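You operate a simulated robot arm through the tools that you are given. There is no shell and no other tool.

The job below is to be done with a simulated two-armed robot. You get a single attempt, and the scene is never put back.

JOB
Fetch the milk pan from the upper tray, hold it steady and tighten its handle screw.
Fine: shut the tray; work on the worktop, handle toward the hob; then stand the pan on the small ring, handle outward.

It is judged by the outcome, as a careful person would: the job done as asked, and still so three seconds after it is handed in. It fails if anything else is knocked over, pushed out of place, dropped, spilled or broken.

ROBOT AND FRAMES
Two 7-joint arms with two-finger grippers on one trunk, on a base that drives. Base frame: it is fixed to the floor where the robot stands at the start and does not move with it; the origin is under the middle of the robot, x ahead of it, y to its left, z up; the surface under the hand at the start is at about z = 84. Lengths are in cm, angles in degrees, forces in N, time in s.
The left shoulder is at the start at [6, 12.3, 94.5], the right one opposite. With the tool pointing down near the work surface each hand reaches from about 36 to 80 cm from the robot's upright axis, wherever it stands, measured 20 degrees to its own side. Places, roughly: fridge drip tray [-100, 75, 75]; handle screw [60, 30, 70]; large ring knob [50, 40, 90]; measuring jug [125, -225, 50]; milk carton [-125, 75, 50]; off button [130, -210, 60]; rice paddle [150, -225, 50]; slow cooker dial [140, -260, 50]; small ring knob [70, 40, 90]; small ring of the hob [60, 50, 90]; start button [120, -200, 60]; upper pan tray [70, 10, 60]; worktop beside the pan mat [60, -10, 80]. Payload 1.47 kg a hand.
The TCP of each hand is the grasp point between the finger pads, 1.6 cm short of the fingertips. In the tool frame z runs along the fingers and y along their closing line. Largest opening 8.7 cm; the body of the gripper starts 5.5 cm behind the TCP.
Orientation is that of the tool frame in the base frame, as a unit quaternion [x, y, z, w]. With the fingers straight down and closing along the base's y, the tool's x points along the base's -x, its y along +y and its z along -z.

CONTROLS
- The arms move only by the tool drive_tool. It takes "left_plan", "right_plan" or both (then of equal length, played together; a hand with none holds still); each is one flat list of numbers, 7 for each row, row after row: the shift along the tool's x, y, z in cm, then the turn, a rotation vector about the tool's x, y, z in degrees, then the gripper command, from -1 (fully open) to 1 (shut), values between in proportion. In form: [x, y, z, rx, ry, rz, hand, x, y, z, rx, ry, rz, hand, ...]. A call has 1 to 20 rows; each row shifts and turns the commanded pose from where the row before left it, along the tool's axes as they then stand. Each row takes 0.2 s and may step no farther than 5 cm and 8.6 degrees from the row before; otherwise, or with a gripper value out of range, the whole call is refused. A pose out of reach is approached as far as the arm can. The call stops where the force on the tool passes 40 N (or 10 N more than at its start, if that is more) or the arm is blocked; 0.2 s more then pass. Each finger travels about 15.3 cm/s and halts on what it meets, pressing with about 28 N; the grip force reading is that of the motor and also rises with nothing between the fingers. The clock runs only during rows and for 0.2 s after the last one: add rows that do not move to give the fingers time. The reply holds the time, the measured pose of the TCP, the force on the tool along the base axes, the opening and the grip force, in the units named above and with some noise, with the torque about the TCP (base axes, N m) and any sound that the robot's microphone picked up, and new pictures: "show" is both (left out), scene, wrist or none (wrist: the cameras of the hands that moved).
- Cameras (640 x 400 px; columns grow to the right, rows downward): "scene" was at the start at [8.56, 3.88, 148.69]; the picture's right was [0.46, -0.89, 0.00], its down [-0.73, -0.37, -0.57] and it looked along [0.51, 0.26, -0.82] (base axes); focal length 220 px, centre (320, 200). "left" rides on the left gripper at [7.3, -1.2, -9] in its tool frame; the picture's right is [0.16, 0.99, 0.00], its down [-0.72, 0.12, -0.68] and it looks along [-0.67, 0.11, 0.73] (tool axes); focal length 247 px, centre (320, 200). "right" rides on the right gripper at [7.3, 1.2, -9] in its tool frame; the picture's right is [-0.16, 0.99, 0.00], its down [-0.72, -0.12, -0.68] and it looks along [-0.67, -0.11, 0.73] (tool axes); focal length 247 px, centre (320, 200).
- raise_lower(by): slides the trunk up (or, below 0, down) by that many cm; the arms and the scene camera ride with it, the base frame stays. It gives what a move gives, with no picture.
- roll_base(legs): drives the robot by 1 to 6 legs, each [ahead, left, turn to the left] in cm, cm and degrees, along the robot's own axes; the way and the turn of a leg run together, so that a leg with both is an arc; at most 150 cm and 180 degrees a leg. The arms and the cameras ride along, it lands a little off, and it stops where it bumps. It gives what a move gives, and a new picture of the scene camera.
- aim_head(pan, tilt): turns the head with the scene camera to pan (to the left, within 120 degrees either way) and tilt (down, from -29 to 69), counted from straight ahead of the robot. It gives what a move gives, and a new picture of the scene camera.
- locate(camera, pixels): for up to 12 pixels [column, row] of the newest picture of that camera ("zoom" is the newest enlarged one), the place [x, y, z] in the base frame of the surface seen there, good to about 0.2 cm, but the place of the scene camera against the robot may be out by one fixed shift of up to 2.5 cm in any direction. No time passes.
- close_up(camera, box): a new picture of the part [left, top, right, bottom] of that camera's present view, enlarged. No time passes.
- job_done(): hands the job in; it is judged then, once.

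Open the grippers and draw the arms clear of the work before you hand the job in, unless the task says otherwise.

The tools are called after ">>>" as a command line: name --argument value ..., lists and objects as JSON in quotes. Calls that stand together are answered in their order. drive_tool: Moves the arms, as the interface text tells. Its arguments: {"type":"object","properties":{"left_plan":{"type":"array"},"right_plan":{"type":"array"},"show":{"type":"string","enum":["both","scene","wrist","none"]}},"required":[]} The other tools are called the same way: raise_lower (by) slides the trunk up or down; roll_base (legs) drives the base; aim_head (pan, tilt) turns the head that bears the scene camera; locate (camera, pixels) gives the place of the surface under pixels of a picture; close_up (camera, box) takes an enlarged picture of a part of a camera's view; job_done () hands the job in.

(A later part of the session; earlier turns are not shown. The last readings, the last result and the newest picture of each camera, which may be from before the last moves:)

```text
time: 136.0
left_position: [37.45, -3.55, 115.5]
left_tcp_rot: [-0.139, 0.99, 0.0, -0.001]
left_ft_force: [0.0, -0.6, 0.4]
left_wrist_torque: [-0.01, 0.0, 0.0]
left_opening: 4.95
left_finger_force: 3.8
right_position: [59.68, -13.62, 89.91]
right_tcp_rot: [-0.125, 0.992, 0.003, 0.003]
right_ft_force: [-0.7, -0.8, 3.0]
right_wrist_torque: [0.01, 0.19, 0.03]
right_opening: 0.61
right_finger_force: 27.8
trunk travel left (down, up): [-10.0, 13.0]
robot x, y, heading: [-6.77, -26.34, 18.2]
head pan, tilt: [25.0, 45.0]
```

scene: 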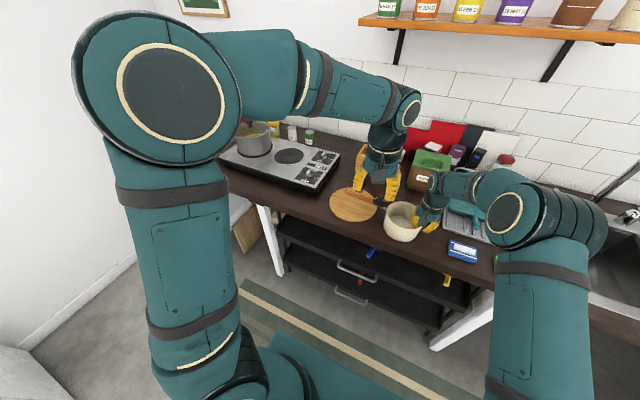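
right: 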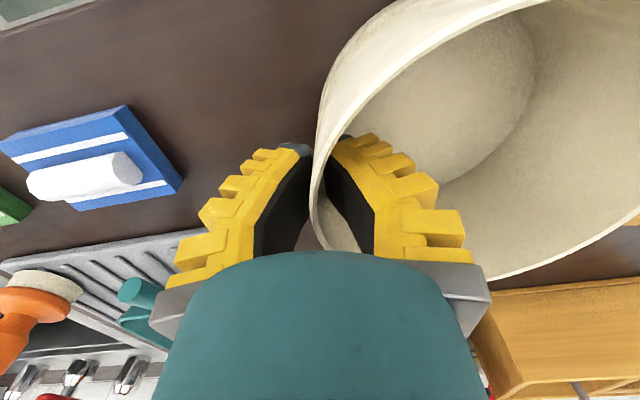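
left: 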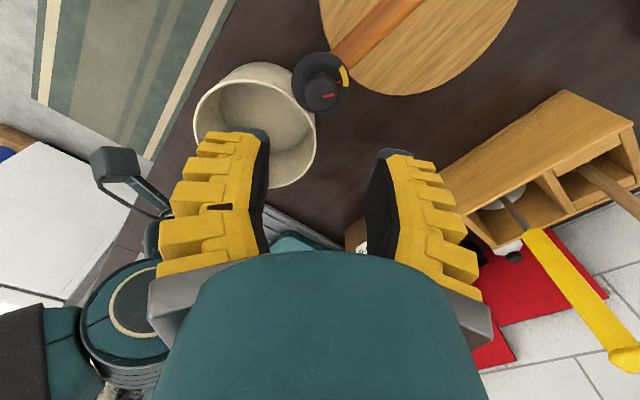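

The hob shows at (285,155). I zoom on it and locate rings, pot and edges.

>>> close_up --camera "scene" --box '[210, 105, 350, 205]'

```text
4.00 times, centred on (280, 155) of scene
```

zoom: 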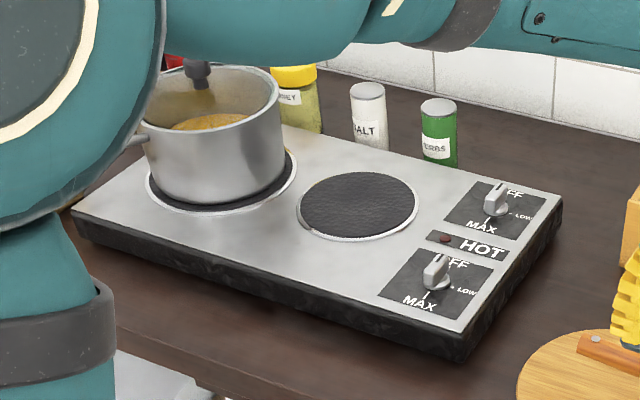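

>>> locate --camera "zoom" --pixels '[[357, 205], [298, 207], [417, 203], [355, 240], [357, 172], [285, 160], [215, 205], [260, 110], [470, 330], [80, 205], [560, 200], [440, 130]]'

>>> locate --camera "zoom" --pixels '[[145, 140], [280, 105], [210, 70], [160, 110], [285, 190], [240, 200], [370, 140], [290, 95], [435, 275], [495, 205], [295, 165], [300, 250]]'

```text
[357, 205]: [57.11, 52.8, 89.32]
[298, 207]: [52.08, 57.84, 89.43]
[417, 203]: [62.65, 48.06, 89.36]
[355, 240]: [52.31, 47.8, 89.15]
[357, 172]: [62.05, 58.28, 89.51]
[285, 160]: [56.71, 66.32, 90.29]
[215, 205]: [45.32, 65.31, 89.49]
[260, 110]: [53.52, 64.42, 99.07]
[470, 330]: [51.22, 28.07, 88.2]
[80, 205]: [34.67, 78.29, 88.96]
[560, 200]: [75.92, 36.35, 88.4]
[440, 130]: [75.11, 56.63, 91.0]
```

```text
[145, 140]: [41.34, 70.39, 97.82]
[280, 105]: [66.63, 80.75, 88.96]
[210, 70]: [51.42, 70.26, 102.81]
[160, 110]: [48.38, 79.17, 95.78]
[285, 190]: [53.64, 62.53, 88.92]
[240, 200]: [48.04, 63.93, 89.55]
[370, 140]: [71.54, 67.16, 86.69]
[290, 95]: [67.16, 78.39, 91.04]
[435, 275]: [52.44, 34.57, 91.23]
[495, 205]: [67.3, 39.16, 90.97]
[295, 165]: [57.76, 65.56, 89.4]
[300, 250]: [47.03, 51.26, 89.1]
```

The hob is square with the counter: small ring centre about (57.3,53) by the scene camera, pot on the large ring to its left with ~5 cm gap. I plan to carry the pan with one hand on the back wall and one on the handle; first I turn the pan counter-clockwise in place with the right hand (48°).

>>> drive_tool --right_plan '[-0.65, 0.03, 0, 0, 0, -6, 1, -0.65, 0.03, 0, 0, 0, -6, 1, -0.65, 0.03, 0, 0, 0, -6, 1, -0.65, 0.03, 0, 0, 0, -6, 1, -0.65, 0.03, 0, 0, 0, -6, 1, -0.65, 0.03, 0, 0, 0, -6, 1, -0.65, 0.03, 0, 0, 0, -6, 1, -0.65, 0.03, 0, 0, 0, -6, 1]' --show "both"

```text
time: 137.8
left_position: [37.37, -3.61, 115.54]
left_tcp_rot: [-0.138, 0.99, -0.001, -0.001]
left_ft_force: [-0.2, 0.3, 0.6]
left_wrist_torque: [0.0, 0.02, -0.01]
left_opening: 4.93
left_finger_force: 3.9
right_position: [63.71, -10.68, 89.88]
right_tcp_rot: [-0.519, 0.855, 0.001, 0.004]
right_ft_force: [-0.6, 1.3, 0.4]
right_wrist_torque: [-0.08, 0.2, -0.1]
right_opening: 0.59
right_finger_force: 28.5
trunk travel left (down, up): [-10.0, 13.0]
robot x, y, heading: [-6.33, -26.42, 18.4]
head pan, tilt: [25.0, 45.0]
```

scene: 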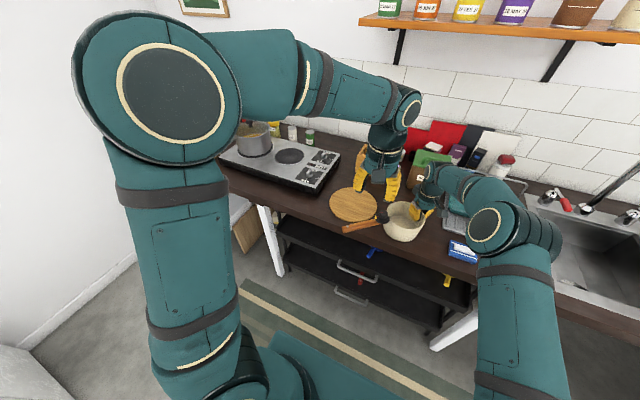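
right: 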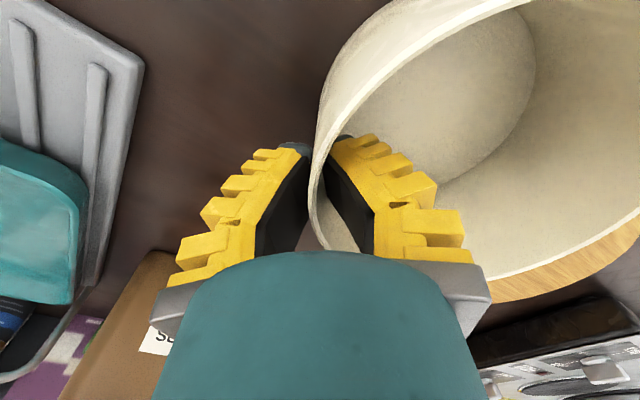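

The pan turns well. The scraps bin shows near (150,320) in the right view, so I check its distance before swinging the hand farther back.

>>> locate --camera "right" --pixels '[[155, 260], [120, 340], [145, 330], [90, 370], [60, 100], [470, 330], [200, 120]]'

>>> close_up --camera "scene" --box '[330, 130, 510, 250]'

```text
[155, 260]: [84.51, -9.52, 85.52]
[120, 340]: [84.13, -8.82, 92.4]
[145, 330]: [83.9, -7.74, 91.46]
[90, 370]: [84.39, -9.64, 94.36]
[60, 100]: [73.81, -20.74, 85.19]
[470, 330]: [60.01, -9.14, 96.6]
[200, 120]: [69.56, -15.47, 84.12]
```

```text
3.33 times, centred on (420, 190) of scene
```

zoom: 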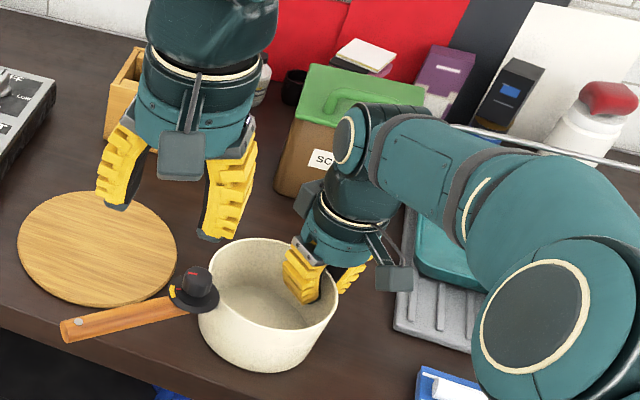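

The bin's front is ~14 cm beyond, no conflict. I turn the remaining 45°.

>>> drive_tool --right_plan '[-0.65, 0.03, 0, 0, 0, -6, 1, -0.65, 0.03, 0, 0, 0, -6, 1, -0.65, 0.03, 0, 0, 0, -6, 1, -0.65, 0.03, 0, 0, 0, -6, 1, -0.65, 0.03, 0, 0, 0, -6, 1, -0.65, 0.03, 0, 0, 0, -6, 1, -0.65, 0.03, 0, 0, 0, -6, 1, -0.32, 0.02, 0, 0, 0, -3, 1]' --show "both"

>>> close_up --camera "scene" --box '[310, 130, 490, 250]'

```text
time: 139.6
left_position: [37.58, -3.54, 115.49]
left_tcp_rot: [-0.139, 0.99, 0.0, -0.002]
left_ft_force: [-0.2, 0.4, 0.6]
left_wrist_torque: [-0.03, 0.01, 0.01]
left_opening: 4.9
left_finger_force: 3.8
right_position: [64.18, -5.91, 89.97]
right_tcp_rot: [0.806, -0.591, 0.0, -0.004]
right_ft_force: [0.5, 0.4, 0.3]
right_wrist_torque: [0.06, 0.0, -0.1]
right_opening: 0.6
right_finger_force: 28.2
trunk travel left (down, up): [-10.0, 13.0]
robot x, y, heading: [-6.71, -26.53, 18.1]
head pan, tilt: [25.0, 45.0]
```

scene: 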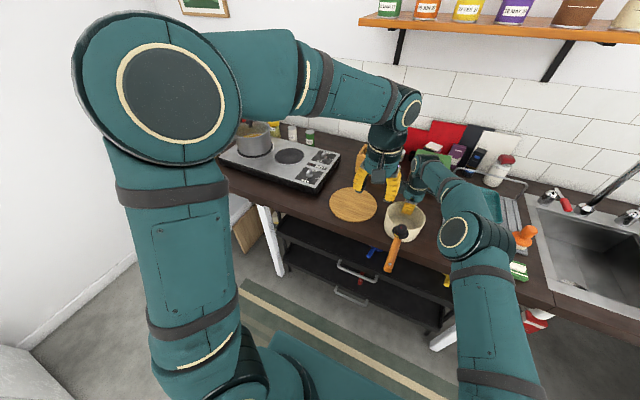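
right: 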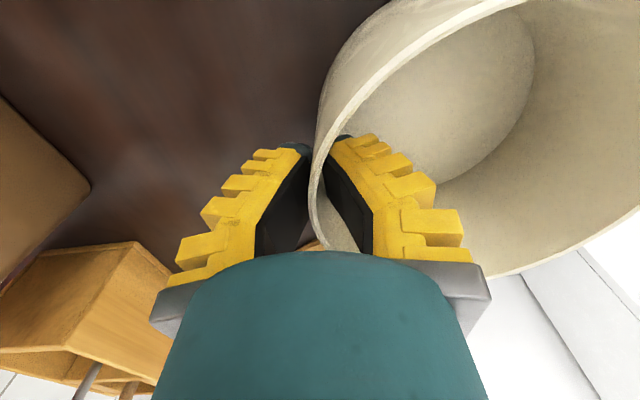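

```text
3.33 times, centred on (400, 190) of scene
```

zoom: 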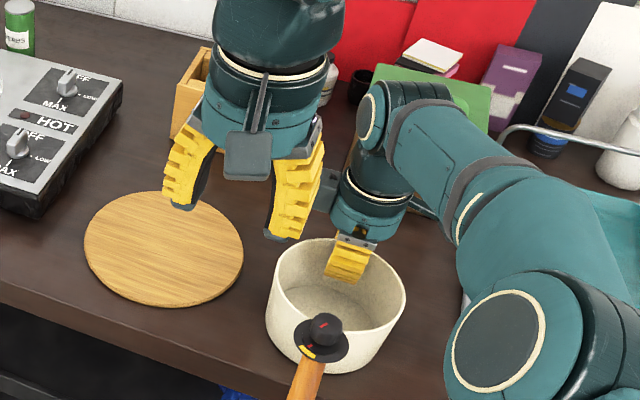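

The handle points outward to the front now, the right hand on the back wall. I look with the left wrist camera to find the handle.

>>> close_up --camera "left" --box '[0, 0, 640, 400]'

```text
1.00 times, centred on (320, 200) of left (not enlarged: the box is as wide or as high as the picture)
```

zoom: 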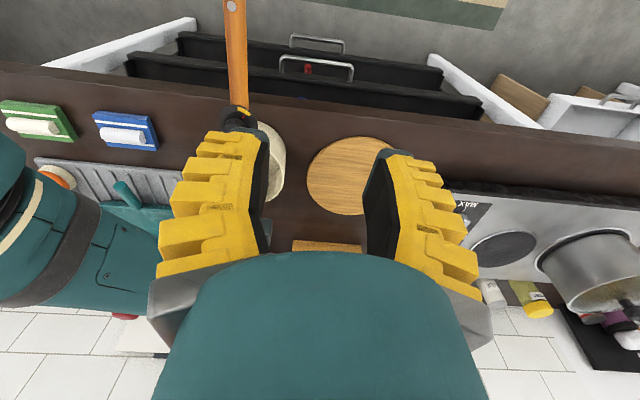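

>>> locate --camera "zoom" --pixels '[[236, 60], [237, 90], [233, 25], [228, 60], [245, 60], [233, 6], [239, 112], [350, 175], [505, 245]]'

```text
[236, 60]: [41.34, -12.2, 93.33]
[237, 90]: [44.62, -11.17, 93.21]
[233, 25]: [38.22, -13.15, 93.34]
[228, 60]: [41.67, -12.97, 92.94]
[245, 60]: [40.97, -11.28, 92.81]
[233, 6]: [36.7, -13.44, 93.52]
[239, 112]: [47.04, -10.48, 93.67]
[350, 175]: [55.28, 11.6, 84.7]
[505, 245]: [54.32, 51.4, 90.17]
```

The handle's axis runs from (36.7,-13.4) to (44.6,-11.2), top at z 93.3, thickness ~1.85. I bring the left hand over it at about (43.9,-11.4) and part-way down.

>>> drive_tool --left_plan '[-1.33, -3.1, 0, 0, 0, 0, 0, -1.33, -3.1, 0, 0, 0, 0, 0, -1.33, -3.1, 0, 0, 0, 0, 0, 0, 0, 4, 0, 0, 0, 0, 0, 0, 4, 0, 0, 0, 0, 0, 0, 4, 0, 0, 0, 0, 0, 0, 3, 0, 0, 0, 0]' --show "both"

```text
time: 141.2
left_position: [43.83, -11.28, 100.16]
left_tcp_rot: [-0.139, 0.99, -0.001, -0.002]
left_ft_force: [-0.4, -0.1, 0.3]
left_wrist_torque: [-0.01, 0.02, 0.0]
left_opening: 4.92
left_finger_force: 4.3
right_position: [64.13, -5.88, 90.08]
right_tcp_rot: [0.806, -0.593, -0.002, -0.004]
right_ft_force: [-0.6, 1.0, 1.5]
right_wrist_torque: [-0.01, 0.01, -0.1]
right_opening: 0.58
right_finger_force: 28.0
trunk travel left (down, up): [-10.0, 13.0]
robot x, y, heading: [-6.65, -26.69, 18.2]
head pan, tilt: [25.0, 45.0]
```

scene: 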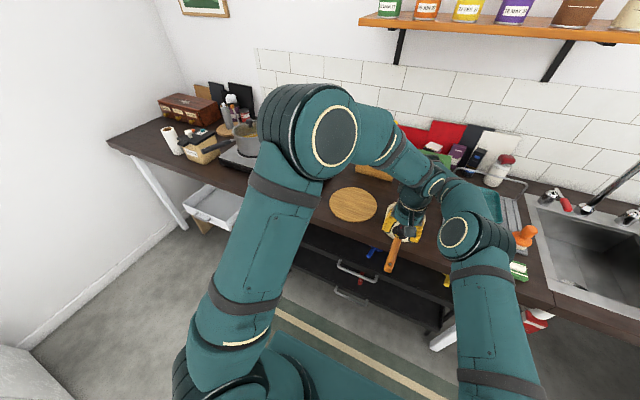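
left: 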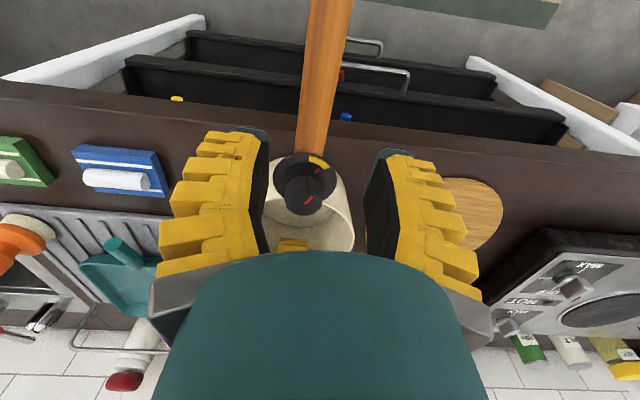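

The handle lies centred between the fingers. I lower to z≈92.5 and close on it.

>>> drive_tool --left_plan '[0, 0, 2.5, 0, 0, 0, 0, 0, 0, 2.5, 0, 0, 0, 0, 0, 0, 2.6, 0, 0, 0, 0, 0, 0, 0, 0, 0, 0, 0.4, 0, 0, 0, 0, 0, 0, 0.8, 0, 0, 0, 0, 0, 0, 1, 0, 0, 0, 0, 0, 0, 1]' --show "wrist"

```text
time: 142.8
left_position: [43.83, -11.42, 92.59]
left_tcp_rot: [-0.138, 0.99, -0.001, -0.001]
left_ft_force: [-1.0, -2.7, 4.5]
left_wrist_torque: [0.02, -0.15, -0.34]
left_opening: 1.68
left_finger_force: 28.3
right_position: [64.12, -6.0, 90.08]
right_tcp_rot: [0.807, -0.591, 0.0, -0.005]
right_ft_force: [-1.0, 3.2, 0.4]
right_wrist_torque: [0.07, 0.01, -0.34]
right_opening: 0.61
right_finger_force: 28.0
trunk travel left (down, up): [-10.0, 13.0]
robot x, y, heading: [-6.63, -26.73, 18.3]
head pan, tilt: [25.0, 45.0]
```

left: 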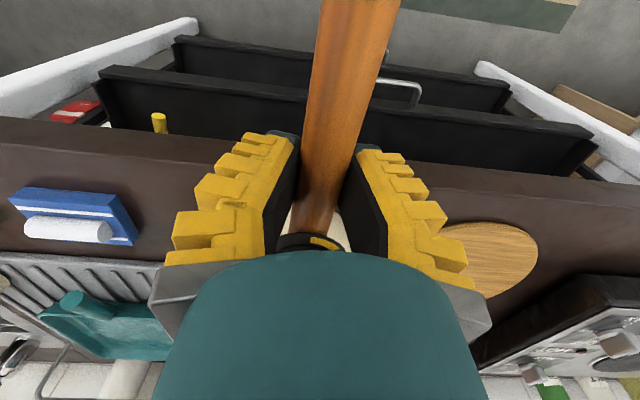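

The handle is held (opening 1.68) with little load. I raise the trunk 2 cm first, to test that the pan lifts level.

>>> raise_lower --by 2

>>> close_up --camera "right" --box '[0, 0, 640, 400]'

>>> close_up --camera "scene" --box '[320, 150, 460, 260]'

```text
time: 143.4
left_position: [43.88, -11.38, 94.61]
left_tcp_rot: [-0.14, 0.99, 0.0, -0.003]
left_ft_force: [0.4, -3.6, 0.8]
left_wrist_torque: [0.02, -0.31, -0.41]
left_opening: 1.56
left_finger_force: 28.4
right_position: [64.15, -5.87, 91.97]
right_tcp_rot: [0.806, -0.592, 0.0, -0.003]
right_ft_force: [1.2, 4.2, -3.7]
right_wrist_torque: [-0.08, 0.04, -0.29]
right_opening: 0.59
right_finger_force: 28.0
trunk travel left (down, up): [-12.0, 11.0]
robot x, y, heading: [-6.84, -26.57, 18.3]
head pan, tilt: [25.0, 45.0]
```

```text
1.00 times, centred on (320, 200) of right (not enlarged: the box is as wide or as high as the picture)
```

zoom: 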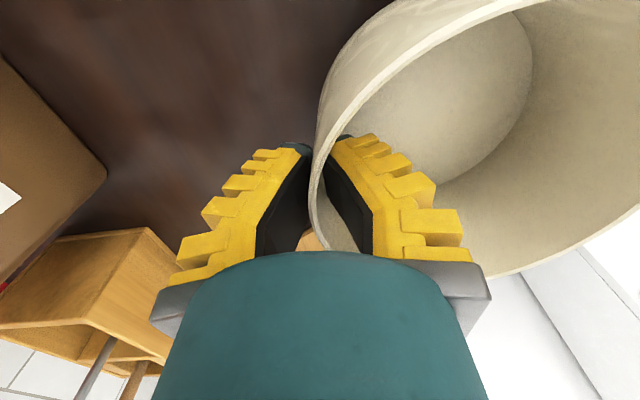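

```text
3.64 times, centred on (390, 205) of scene
```

zoom: 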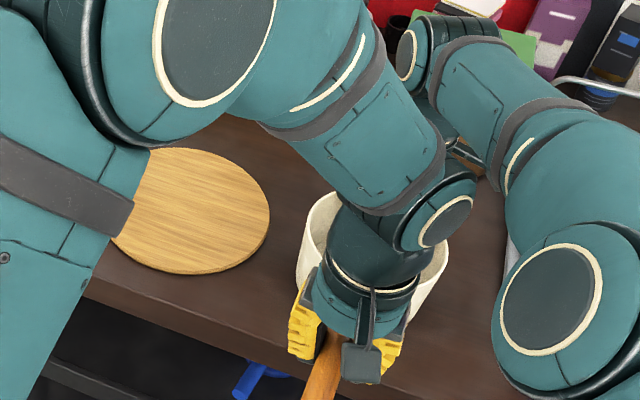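

The pan lifts level (right wrist view unchanged). I check where the utensil holder stands, since the right hand will pass it, and then raise further.

>>> locate --camera "right" --pixels '[[145, 235], [165, 300], [95, 340], [80, 380], [60, 260], [100, 190]]'

>>> raise_lower --by 9

```text
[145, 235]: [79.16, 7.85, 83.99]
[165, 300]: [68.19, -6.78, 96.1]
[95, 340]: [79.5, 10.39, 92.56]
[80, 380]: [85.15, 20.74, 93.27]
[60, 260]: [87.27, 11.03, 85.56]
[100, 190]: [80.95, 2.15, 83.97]
```

```text
time: 144.7
left_position: [43.85, -11.27, 103.48]
left_tcp_rot: [-0.14, 0.99, 0.0, -0.003]
left_ft_force: [-1.2, -3.5, -1.0]
left_wrist_torque: [0.0, -0.12, -0.34]
left_opening: 1.54
left_finger_force: 27.9
right_position: [64.15, -5.87, 101.11]
right_tcp_rot: [0.806, -0.592, 0.0, -0.005]
right_ft_force: [0.1, 3.5, -1.9]
right_wrist_torque: [-0.05, 0.01, -0.33]
right_opening: 0.58
right_finger_force: 28.3
trunk travel left (down, up): [-21.0, 2.0]
robot x, y, heading: [-6.83, -26.59, 18.4]
head pan, tilt: [25.0, 45.0]
```

The holder is at u≥77.5, 12 cm beyond the right hand's path. Before driving left I check the open white drawer under the hob, so that the base won't bump it.

>>> aim_head --pan 45 --tilt 50

```text
time: 145.5
left_position: [43.78, -11.21, 103.63]
left_tcp_rot: [-0.14, 0.99, 0.0, -0.002]
left_ft_force: [0.7, -2.9, -1.2]
left_wrist_torque: [-0.03, 0.04, -0.35]
left_opening: 1.5
left_finger_force: 28.4
right_position: [64.02, -5.97, 101.16]
right_tcp_rot: [0.806, -0.592, 0.0, -0.005]
right_ft_force: [0.7, 1.9, -0.3]
right_wrist_torque: [-0.04, 0.07, -0.3]
right_opening: 0.6
right_finger_force: 27.8
trunk travel left (down, up): [-21.0, 2.0]
robot x, y, heading: [-6.39, -26.5, 18.2]
head pan, tilt: [45.0, 50.0]
```

scene: 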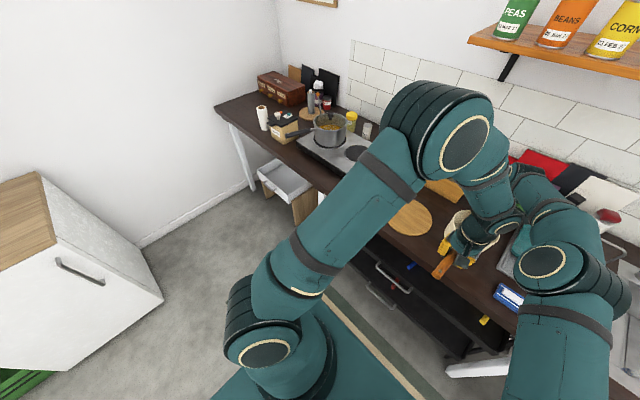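

>>> locate --camera "scene" --pixels '[[265, 185], [295, 205], [285, 190], [310, 210], [300, 195], [140, 225], [160, 300], [250, 190], [345, 140], [225, 265], [45, 175], [330, 150]]'

>>> close_up --camera "scene" --box '[210, 80, 400, 220]'

```text
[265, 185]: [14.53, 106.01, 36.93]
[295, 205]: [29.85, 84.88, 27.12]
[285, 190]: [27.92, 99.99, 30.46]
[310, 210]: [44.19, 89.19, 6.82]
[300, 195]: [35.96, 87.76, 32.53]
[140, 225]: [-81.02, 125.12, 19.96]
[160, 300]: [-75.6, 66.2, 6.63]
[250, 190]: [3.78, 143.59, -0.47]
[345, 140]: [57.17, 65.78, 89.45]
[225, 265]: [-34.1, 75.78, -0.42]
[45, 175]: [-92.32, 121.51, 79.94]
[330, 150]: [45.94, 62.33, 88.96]
```

```text
2.86 times, centred on (305, 150) of scene
```

zoom: 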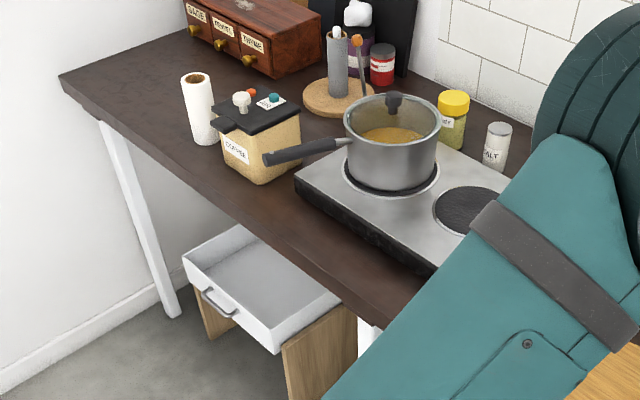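

The drawer (v>65) and the fridge are well away from the path. I check the left elbow's height, since it will pass over the left part of the worktop.

>>> locate --camera "scene" --pixels '[[400, 130], [385, 165], [440, 85], [345, 215], [300, 250], [395, 110], [335, 125], [318, 115], [280, 125], [262, 115]]'

```text
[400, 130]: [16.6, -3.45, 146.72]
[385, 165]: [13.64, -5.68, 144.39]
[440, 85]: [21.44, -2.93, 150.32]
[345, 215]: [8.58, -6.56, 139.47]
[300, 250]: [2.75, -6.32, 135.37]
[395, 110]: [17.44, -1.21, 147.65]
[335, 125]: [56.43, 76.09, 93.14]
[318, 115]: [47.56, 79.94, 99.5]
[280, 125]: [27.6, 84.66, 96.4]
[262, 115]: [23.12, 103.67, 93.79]
```

The left elbow is high (z≈145), so nothing is in the way. I roll 57 cm left with the pan held level.

>>> roll_base --legs '[[0, 57, 0]]'

>>> aim_head --pan 0 --tilt 55

```text
time: 151.1
left_position: [25.36, 44.19, 103.6]
left_tcp_rot: [-0.14, 0.99, 0.0, -0.001]
left_ft_force: [1.2, -2.3, -2.5]
left_wrist_torque: [-0.11, 0.11, -0.3]
left_opening: 1.52
left_finger_force: 28.1
right_position: [45.61, 49.62, 101.02]
right_tcp_rot: [0.807, -0.59, 0.0, -0.004]
right_ft_force: [-0.6, 3.1, 0.0]
right_wrist_torque: [-0.07, 0.03, -0.34]
right_opening: 0.61
right_finger_force: 28.4
trunk travel left (down, up): [-21.0, 2.0]
robot x, y, heading: [-24.74, 28.72, 18.7]
head pan, tilt: [45.0, 50.0]
```

scene: 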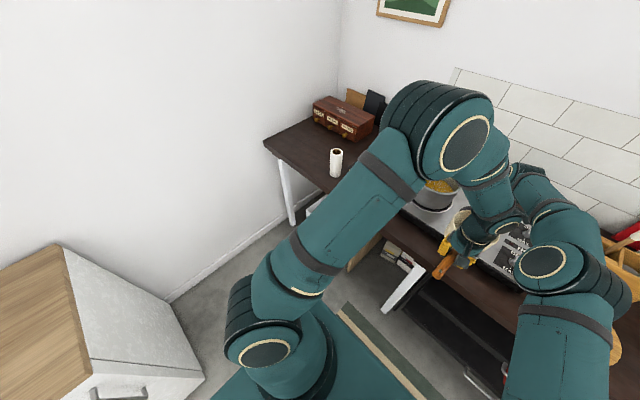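

```text
time: 152.2
left_position: [25.33, 44.29, 103.56]
left_tcp_rot: [-0.14, 0.99, 0.0, -0.002]
left_ft_force: [0.4, -3.1, -2.7]
left_wrist_torque: [-0.04, 0.13, -0.42]
left_opening: 1.51
left_finger_force: 28.1
right_position: [45.69, 49.7, 101.05]
right_tcp_rot: [0.807, -0.591, 0.0, -0.005]
right_ft_force: [-0.9, 3.4, -0.8]
right_wrist_torque: [-0.11, 0.05, -0.29]
right_opening: 0.6
right_finger_force: 27.7
trunk travel left (down, up): [-21.0, 2.0]
robot x, y, heading: [-24.84, 28.61, 18.5]
head pan, tilt: [0.0, 55.0]
```

scene: 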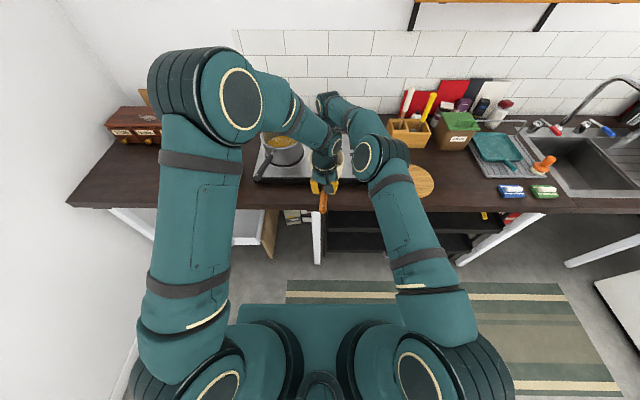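

The pan is in front of the small ring (v≈33.6). I check with the right wrist camera for the ring.

>>> close_up --camera "right" --box '[0, 0, 640, 400]'

>>> close_up --camera "left" --box '[0, 0, 640, 400]'

```text
1.00 times, centred on (320, 200) of right (not enlarged: the box is as wide or as high as the picture)
```

zoom: 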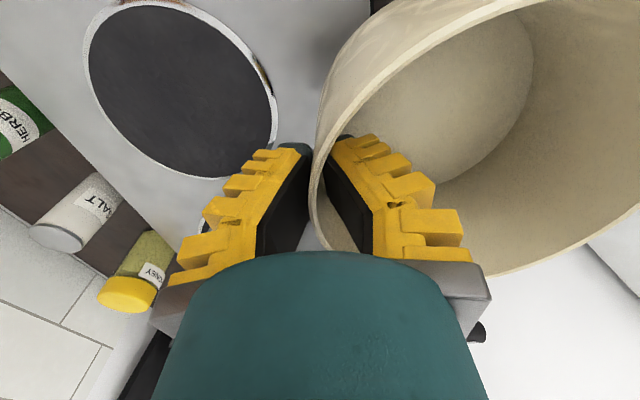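

```text
1.00 times, centred on (320, 200) of left (not enlarged: the box is as wide or as high as the picture)
```

zoom: 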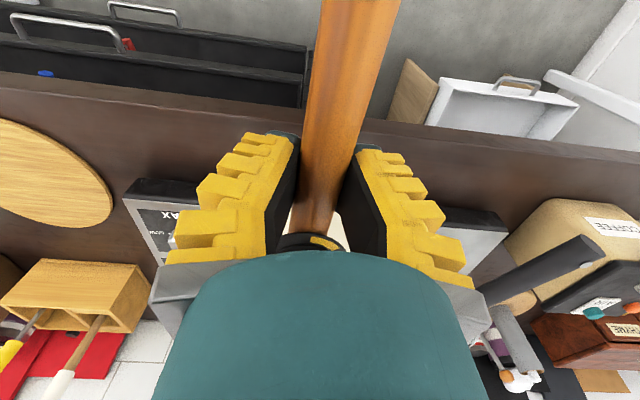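

The right wrist view shows the small ring clearly (around (180,90)). I take it again and locate points on its rim.

>>> close_up --camera "right" --box '[40, 0, 340, 200]'

```text
2.00 times, centred on (190, 100) of right
```

zoom: 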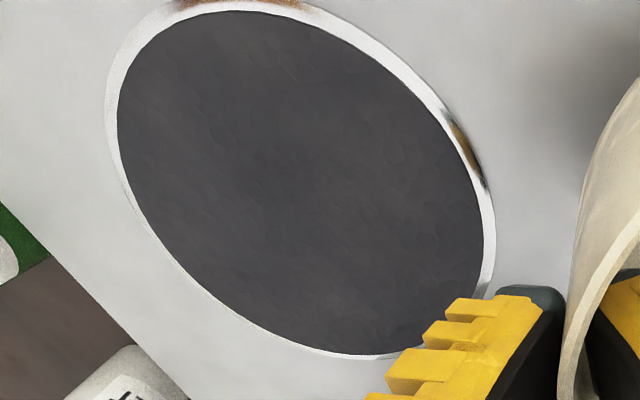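

>>> locate --camera "zoom" --pixels '[[112, 110], [150, 225], [250, 325], [380, 357], [490, 230], [470, 150], [410, 75], [300, 15], [160, 25], [300, 180], [540, 100]]'

```text
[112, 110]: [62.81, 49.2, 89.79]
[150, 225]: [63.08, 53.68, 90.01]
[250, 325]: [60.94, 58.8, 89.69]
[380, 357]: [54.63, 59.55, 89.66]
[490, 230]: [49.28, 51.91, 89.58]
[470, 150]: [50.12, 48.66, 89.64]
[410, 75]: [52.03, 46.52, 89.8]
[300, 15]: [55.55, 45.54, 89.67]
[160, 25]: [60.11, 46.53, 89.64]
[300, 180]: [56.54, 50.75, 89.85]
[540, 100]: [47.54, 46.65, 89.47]
```

Ring centre fits at (56.2,52.55), radius ~7.1, top z 89.7; the pan centre is at (39.7,47.8). I roll 17.2 cm ahead and 0.7 cm right to hover over it.

>>> roll_base --legs '[[17.2, -0.7, 0]]'

>>> close_up --camera "right" --box '[0, 0, 640, 400]'

```text
time: 153.7
left_position: [42.09, 48.96, 103.59]
left_tcp_rot: [-0.14, 0.99, 0.0, -0.002]
left_ft_force: [1.4, -3.4, -2.0]
left_wrist_torque: [-0.07, 0.15, -0.29]
left_opening: 1.53
left_finger_force: 27.9
right_position: [62.27, 54.34, 100.98]
right_tcp_rot: [0.806, -0.591, 0.0, -0.004]
right_ft_force: [-0.4, 2.9, -0.8]
right_wrist_torque: [-0.08, 0.08, -0.32]
right_opening: 0.6
right_finger_force: 27.9
trunk travel left (down, up): [-21.0, 2.0]
robot x, y, heading: [-8.42, 33.34, 18.4]
head pan, tilt: [0.0, 55.0]
```

scene: 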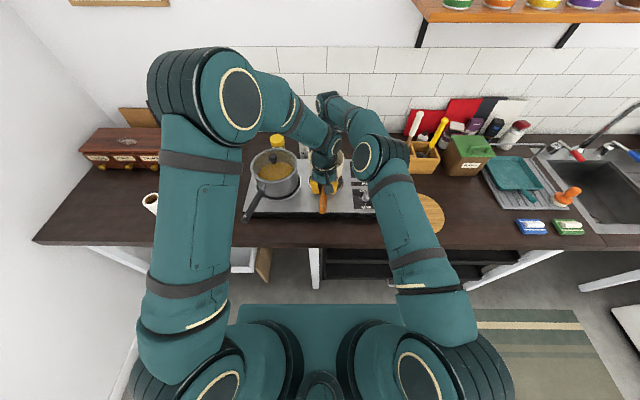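

```text
1.00 times, centred on (320, 200) of right (not enlarged: the box is as wide or as high as the picture)
```

zoom: 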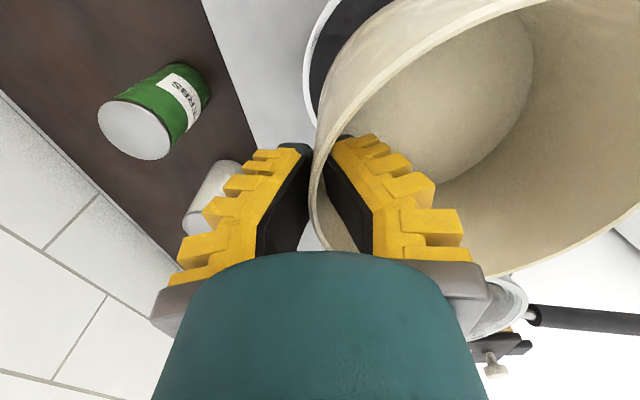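

The pan is centred over the ring within 0.2 cm. I lower the trunk 4.8 cm, leaving it just above the ring.

>>> raise_lower --by -4.8

>>> close_up --camera "right" --box '[0, 0, 640, 400]'

```text
time: 154.6
left_position: [41.91, 48.85, 98.76]
left_tcp_rot: [-0.139, 0.99, 0.0, -0.002]
left_ft_force: [1.2, -2.7, -0.6]
left_wrist_torque: [-0.06, 0.04, -0.39]
left_opening: 1.52
left_finger_force: 28.0
right_position: [62.3, 54.2, 96.23]
right_tcp_rot: [0.806, -0.591, 0.0, -0.004]
right_ft_force: [-1.4, 3.1, -1.8]
right_wrist_torque: [-0.05, 0.03, -0.3]
right_opening: 0.63
right_finger_force: 28.7
trunk travel left (down, up): [-16.2, 6.8]
robot x, y, heading: [-8.13, 33.48, 18.2]
head pan, tilt: [0.0, 55.0]
```

```text
1.00 times, centred on (320, 200) of right (not enlarged: the box is as wide or as high as the picture)
```

zoom: 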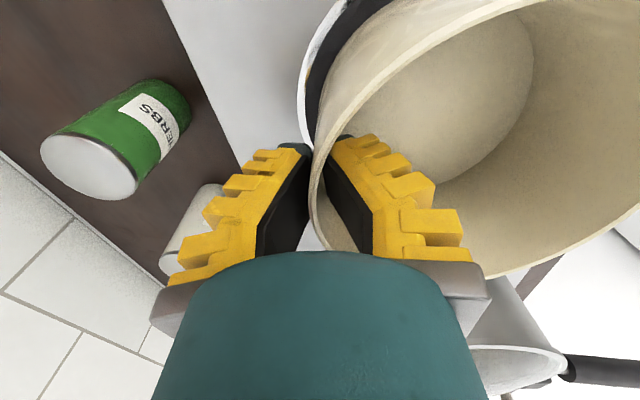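

Pan and ring edges look concentric. I lower both hands in 0.2 cm steps until the vertical force turns upward.

>>> drive_tool --left_plan '[0, 0, 0.2, 0, 0, 0, 1, 0, 0, 0.2, 0, 0, 0, 1, 0, 0, 0.15, 0, 0, 0, 1, 0, 0, 0, 0, 0, 0, 1]' --right_plan '[0, 0, 0.2, 0, 0, 0, 1, 0, 0, 0.2, 0, 0, 0, 1, 0, 0, 0.15, 0, 0, 0, 1, 0, 0, 0, 0, 0, 0, 1]' --show "none"

```text
time: 155.6
left_position: [42.0, 48.94, 98.11]
left_tcp_rot: [-0.141, 0.99, -0.001, -0.001]
left_ft_force: [2.4, -3.4, 0.1]
left_wrist_torque: [0.05, -0.18, -0.44]
left_opening: 1.82
left_finger_force: 28.2
right_position: [62.32, 54.25, 95.94]
right_tcp_rot: [0.806, -0.591, 0.002, -0.006]
right_ft_force: [3.1, 3.9, 13.6]
right_wrist_torque: [-0.18, 0.07, -0.31]
right_opening: 0.6
right_finger_force: 28.1
trunk travel left (down, up): [-16.2, 6.8]
robot x, y, heading: [-8.37, 33.71, 18.5]
head pan, tilt: [0.0, 55.0]
```

Contact is made (13.6 N up on the right hand). I ease the right hand 0.15 cm, then open the left hand off the handle and raise it.

>>> drive_tool --left_plan '[0, 0, 0, 0, 0, 0, 1, 0, 0, 0, 0, 0, 0, 0.6, 0, 0, 0, 0, 0, 0, 0.2, 0, 0, 0, 0, 0, 0, 0, 0, 0, -2, 0, 0, 0, 0, 0, 0, -3, 0, 0, 0, 0, 0, 0, -4, 0, 0, 0, 0, 0, 0, -4, 0, 0, 0, 0]' --right_plan '[0, 0, -0.15, 0, 0, 0, 1, 0, 0, 0, 0, 0, 0, 1, 0, 0, 0, 0, 0, 0, 1, 0, 0, 0, 0, 0, 0, 1, 0, 0, 0, 0, 0, 0, 1, 0, 0, 0, 0, 0, 0, 1, 0, 0, 0, 0, 0, 0, 1, 0, 0, 0, 0, 0, 0, 1]' --show "both"

>>> close_up --camera "scene" --box '[230, 120, 400, 240]'

```text
time: 157.4
left_position: [42.04, 48.74, 111.42]
left_tcp_rot: [-0.139, 0.99, -0.001, -0.002]
left_ft_force: [0.3, -0.5, -0.8]
left_wrist_torque: [0.0, -0.02, 0.0]
left_opening: 4.9
left_finger_force: 3.6
right_position: [62.13, 54.29, 95.86]
right_tcp_rot: [0.806, -0.591, 0.0, -0.004]
right_ft_force: [0.1, -3.4, 14.3]
right_wrist_torque: [-0.08, 0.0, -0.05]
right_opening: 0.61
right_finger_force: 28.1
trunk travel left (down, up): [-16.2, 6.8]
robot x, y, heading: [-8.39, 33.43, 18.4]
head pan, tilt: [0.0, 55.0]
```

scene: 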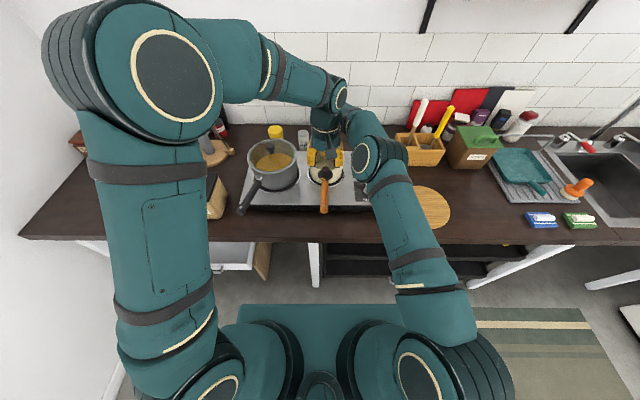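
right: 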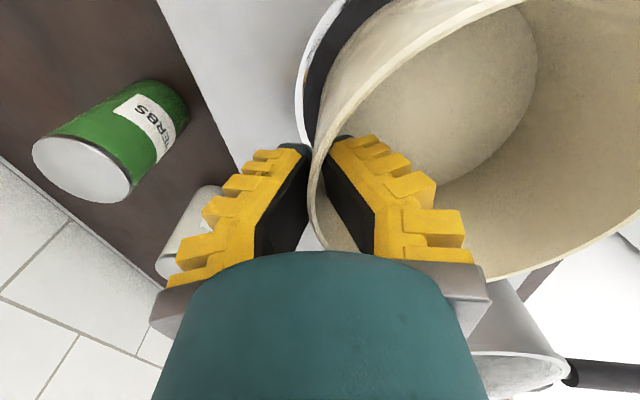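
left: 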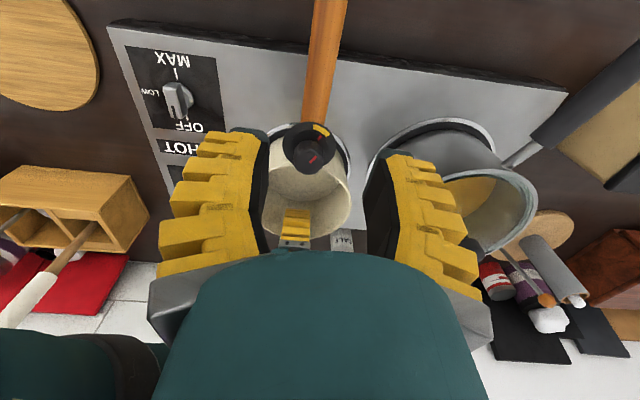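

```text
3.33 times, centred on (315, 180) of scene
```

zoom: 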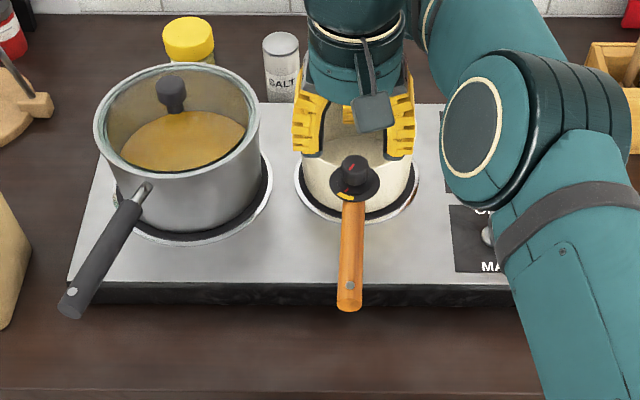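

The pan stands on the small ring with the handle outward like the pot's. I move the left hand back toward me and up, clear of the right arm.

>>> drive_tool --left_plan '[4, 1, -1, 0, 0, 0, 0, 4, 1, -1, 0, 0, 0, 0, 4, 1, -1, 0, 0, 0, 0, 4, 1, -1, 0, 0, 0, 0, 3, 2, 0, 0, 0, 0, 0]' --right_plan '[0, 0, -0.1, 0, 0, 0, 1, 0, 0, -0.1, 0, 0, 0, 1, 0, 0, -0.1, 0, 0, 0, 1, 0, 0, 0, 0, 0, 0, 1, 0, 0, 0, 0, 0, 0, 1]' --show "scene"

```text
time: 158.6
left_position: [22.12, 49.24, 115.2]
left_tcp_rot: [-0.14, 0.99, -0.001, -0.001]
left_ft_force: [0.6, 1.2, 0.0]
left_wrist_torque: [-0.02, -0.02, 0.01]
left_opening: 4.92
left_finger_force: 4.0
right_position: [62.13, 54.4, 96.08]
right_tcp_rot: [0.806, -0.591, 0.001, -0.004]
right_ft_force: [-0.5, -0.3, -1.9]
right_wrist_torque: [0.03, 0.01, 0.01]
right_opening: 0.61
right_finger_force: 27.5
trunk travel left (down, up): [-16.2, 6.8]
robot x, y, heading: [-8.54, 33.23, 18.3]
head pan, tilt: [0.0, 55.0]
```

scene: 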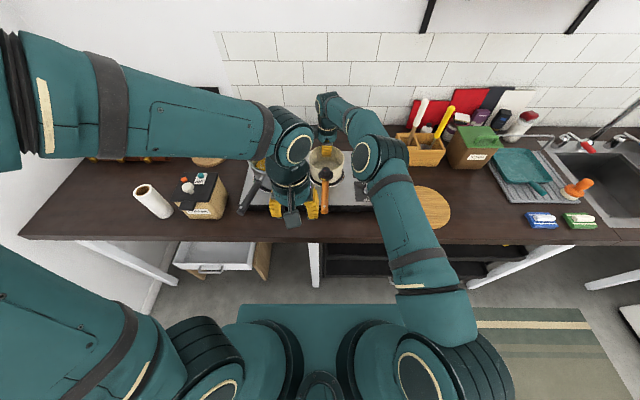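

The left hand is back out of the way. The right hand now settles 0.1 cm, opens and rises straight up from the back wall.

>>> drive_tool --right_plan '[0, 0, 0.15, 0, 0, 0, 1, 0, 0, 0, 0, 0, 0, 0.6, 0, 0, 0, 0, 0, 0, 0.2, 0, 0, 0, 0, 0, 0, 0, 0, 0, -2, 0, 0, 0, 0, 0, 0, -3, 0, 0, 0, 0, 0, 0, -4, 0, 0, 0, 0, 0, 0, -4, 0, 0, 0, 0, 0, 0, -4, 0, 0, 0, 0]' --show "both"

>>> close_up --camera "scene" --box '[230, 120, 400, 240]'

```text
time: 160.6
left_position: [22.16, 49.38, 115.13]
left_tcp_rot: [-0.14, 0.99, 0.0, -0.001]
left_ft_force: [0.4, -0.1, 0.2]
left_wrist_torque: [0.02, 0.02, -0.02]
left_opening: 4.9
left_finger_force: 3.6
right_position: [61.72, 54.04, 112.99]
right_tcp_rot: [0.807, -0.591, 0.0, -0.004]
right_ft_force: [-1.1, -0.2, -0.3]
right_wrist_torque: [-0.01, 0.0, 0.01]
right_opening: 4.93
right_finger_force: 4.1
right hand out of reach, approached as far as the arm can: row 9
trunk travel left (down, up): [-16.2, 6.8]
robot x, y, heading: [-8.01, 33.67, 18.3]
head pan, tilt: [0.0, 55.0]
```

scene: 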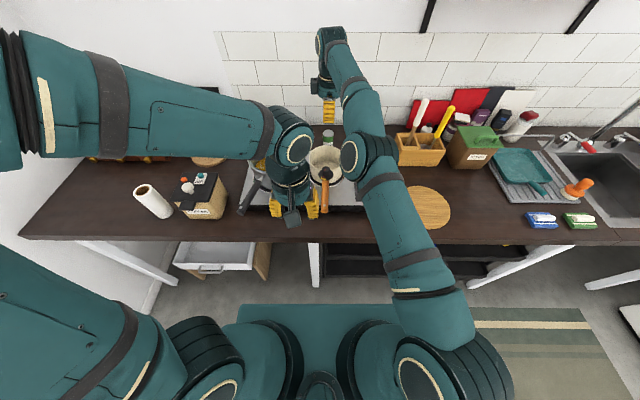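
right: 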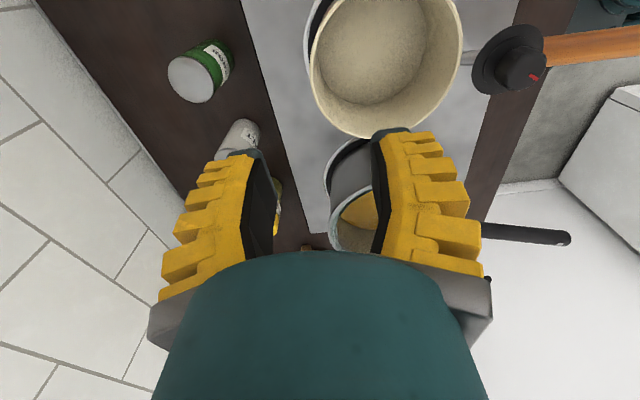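

```text
3.33 times, centred on (315, 180) of scene
```

zoom: 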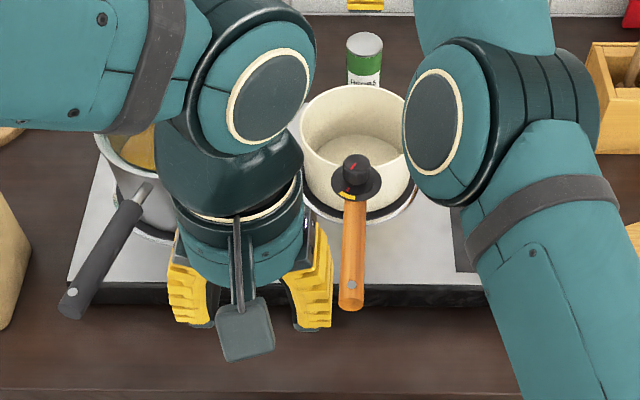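

The pan stands freely on the ring. I verify its centre with the right wrist camera.

>>> locate --camera "right" --pixels '[[311, 60], [322, 95], [350, 127], [385, 137], [430, 110], [455, 70], [461, 35], [380, 50], [308, 75], [525, 75], [600, 45]]'

>>> close_up --camera "right" --box '[290, 0, 560, 150]'

```text
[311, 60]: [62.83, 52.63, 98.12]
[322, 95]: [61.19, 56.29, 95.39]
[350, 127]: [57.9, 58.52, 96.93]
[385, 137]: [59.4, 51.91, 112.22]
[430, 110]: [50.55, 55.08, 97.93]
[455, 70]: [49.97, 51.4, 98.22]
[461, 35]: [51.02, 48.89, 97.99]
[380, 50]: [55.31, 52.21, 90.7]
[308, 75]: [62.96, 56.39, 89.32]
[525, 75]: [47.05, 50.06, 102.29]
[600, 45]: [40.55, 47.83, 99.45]
```

```text
2.37 times, centred on (425, 75) of right
```

zoom: 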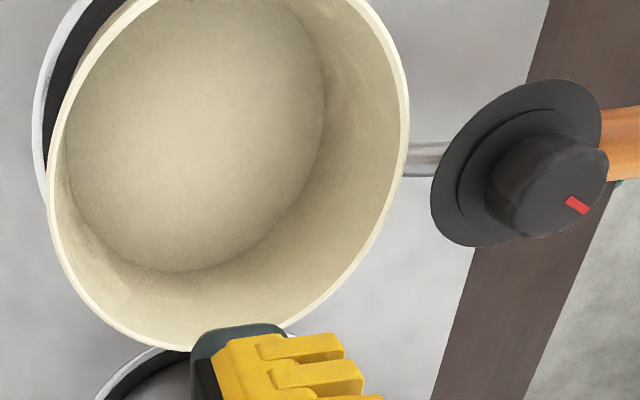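

Pan centre (56.35,52.3) is within 0.3 cm of the ring's centre, rim level at z≈98, handle outward to the front. I draw the right hand back toward me and to the right.

>>> drive_tool --right_plan '[2, 3, 0, 0, 0, 0, 0, 2.5, 3.5, 0, 0, 0, 0, 0, 2.5, 3.5, 0, 0, 0, 0, 0, 2.5, 3.5, 0, 0, 0, 0, 0, 2.5, 3.5, 0, 0, 0, 0, 0, 2.5, 3.5, 0, 0, 0, 0, 0]' --show "scene"

```text
time: 162.0
left_position: [22.14, 49.31, 115.15]
left_tcp_rot: [-0.14, 0.99, 0.0, -0.001]
left_ft_force: [-0.2, -0.4, 0.8]
left_wrist_torque: [-0.03, -0.01, -0.02]
left_opening: 4.92
left_finger_force: 3.7
right_position: [65.34, 42.89, 118.65]
right_tcp_rot: [0.807, -0.591, 0.001, -0.005]
right_ft_force: [0.2, 0.1, 0.7]
right_wrist_torque: [-0.02, -0.01, 0.01]
right_opening: 4.89
right_finger_force: 4.0
right hand out of reach, approached as far as the arm can: row 1, 2, 3, 4, 5, 6
trunk travel left (down, up): [-16.2, 6.8]
robot x, y, heading: [-8.79, 33.74, 18.4]
head pan, tilt: [0.0, 55.0]
```

scene: 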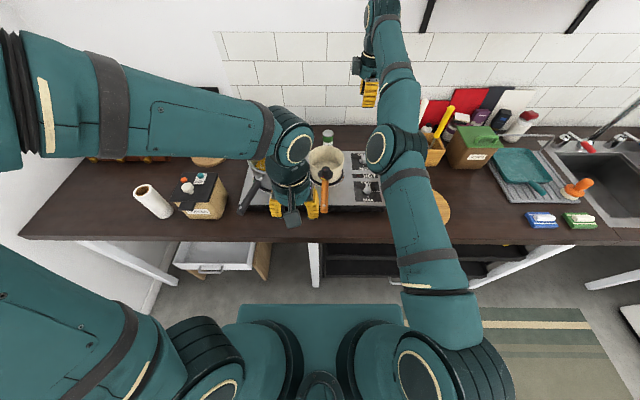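

The right arm is at an awkward limit with the hand turned; it is high (z 118) and clear. I turn the right hand back to neutral so it can withdraw.

>>> drive_tool --right_plan '[0, 0, 0, 0, 0, 8.2, 0, 0, 0, 0, 0, 0, 8.2, 0, 0, 0, 0, 0, 0, 8.2, 0, 0, 0, 0, 0, 0, 8.2, 0, 0, 0, 0, 0, 0, 8.2, 0, 0, 0, 0, 0, 0, 8.2, 0, 0, 0, 0, 0, 0, 8.2, 0, 0, 0, 0, 0, 0, 8.2, 0, 0, 0, 0, 0, 0, 8.2, 0, 0, 0, 0, 0, 0, 8.2, 0, 0, 0, 0, 0, 0, 8.2, 0]' --show "scene"

```text
time: 164.4
left_position: [22.2, 49.26, 115.23]
left_tcp_rot: [-0.14, 0.99, -0.001, -0.002]
left_ft_force: [-0.3, 1.2, 0.5]
left_wrist_torque: [0.04, -0.03, -0.01]
left_opening: 4.92
left_finger_force: 4.2
right_position: [65.24, 43.15, 118.48]
right_tcp_rot: [-0.15, 0.989, 0.002, 0.003]
right_ft_force: [0.9, -0.4, 0.6]
right_wrist_torque: [0.01, 0.01, 0.01]
right_opening: 4.9
right_finger_force: 3.8
trunk travel left (down, up): [-16.2, 6.8]
robot x, y, heading: [-8.36, 33.53, 18.4]
head pan, tilt: [0.0, 55.0]
```

scene: 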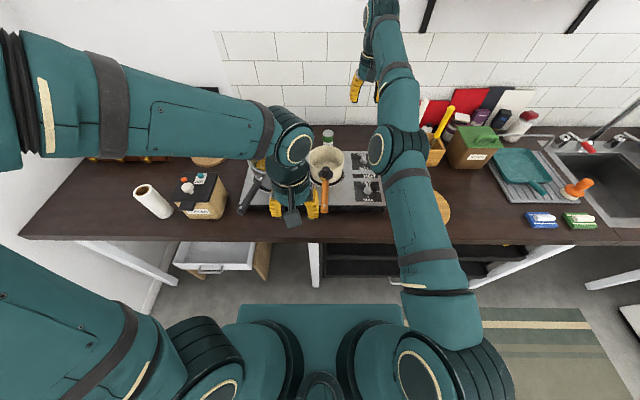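

The right hand is neutral again at z 118. I pull it back 24 cm toward the robot and a bit to the right.

>>> drive_tool --right_plan '[4, -1, 0, 0, 0, 0, 0, 4, -1, 0, 0, 0, 0, 0, 4, -1, 0, 0, 0, 0, 0, 4, -1, 0, 0, 0, 0, 0, 4, -1, 0, 0, 0, 0, 0, 4, -1, 0, 0, 0, 0, 0, 4, -1, 0, 0, 0, 0, 0]' --left_plan '[0, 1, 0, 0, 0, 0, -0.5, 0, 1, 0, 0, 0, 0, -1, 0, 1, 0, 0, 0, 0, -1, 0, 1, 0, 0, 0, 0, -1, 0, 0, 0, 0, 0, 0, -1, 0, 0, 0, 0, 0, 0, -1, 0, 0, 0, 0, 0, 0, -1]' --show "scene"

```text
time: 166.0
left_position: [21.07, 53.28, 115.27]
left_tcp_rot: [-0.14, 0.99, -0.001, -0.002]
left_ft_force: [1.0, -0.6, -0.1]
left_wrist_torque: [0.0, 0.03, 0.0]
left_opening: 8.68
left_finger_force: 0.2
right_position: [63.92, 36.31, 127.0]
right_tcp_rot: [-0.151, 0.989, 0.003, 0.002]
right_ft_force: [-0.2, 0.4, 0.6]
right_wrist_torque: [-0.01, 0.03, 0.0]
right_opening: 4.92
right_finger_force: 4.1
right hand out of reach, approached as far as the arm can: row 1, 2, 3, 4, 5, 6, 7
trunk travel left (down, up): [-16.2, 6.8]
robot x, y, heading: [-8.38, 33.37, 18.3]
head pan, tilt: [0.0, 55.0]
```

scene: 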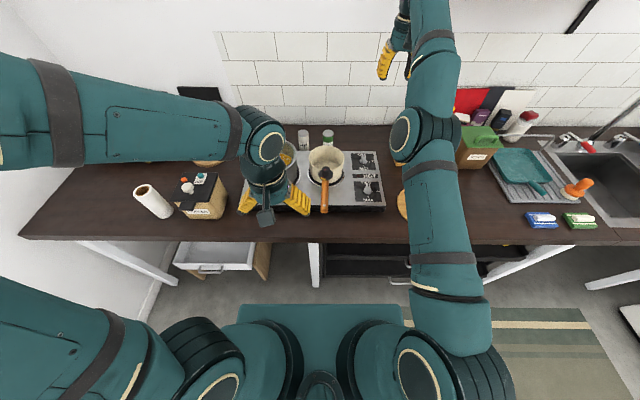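

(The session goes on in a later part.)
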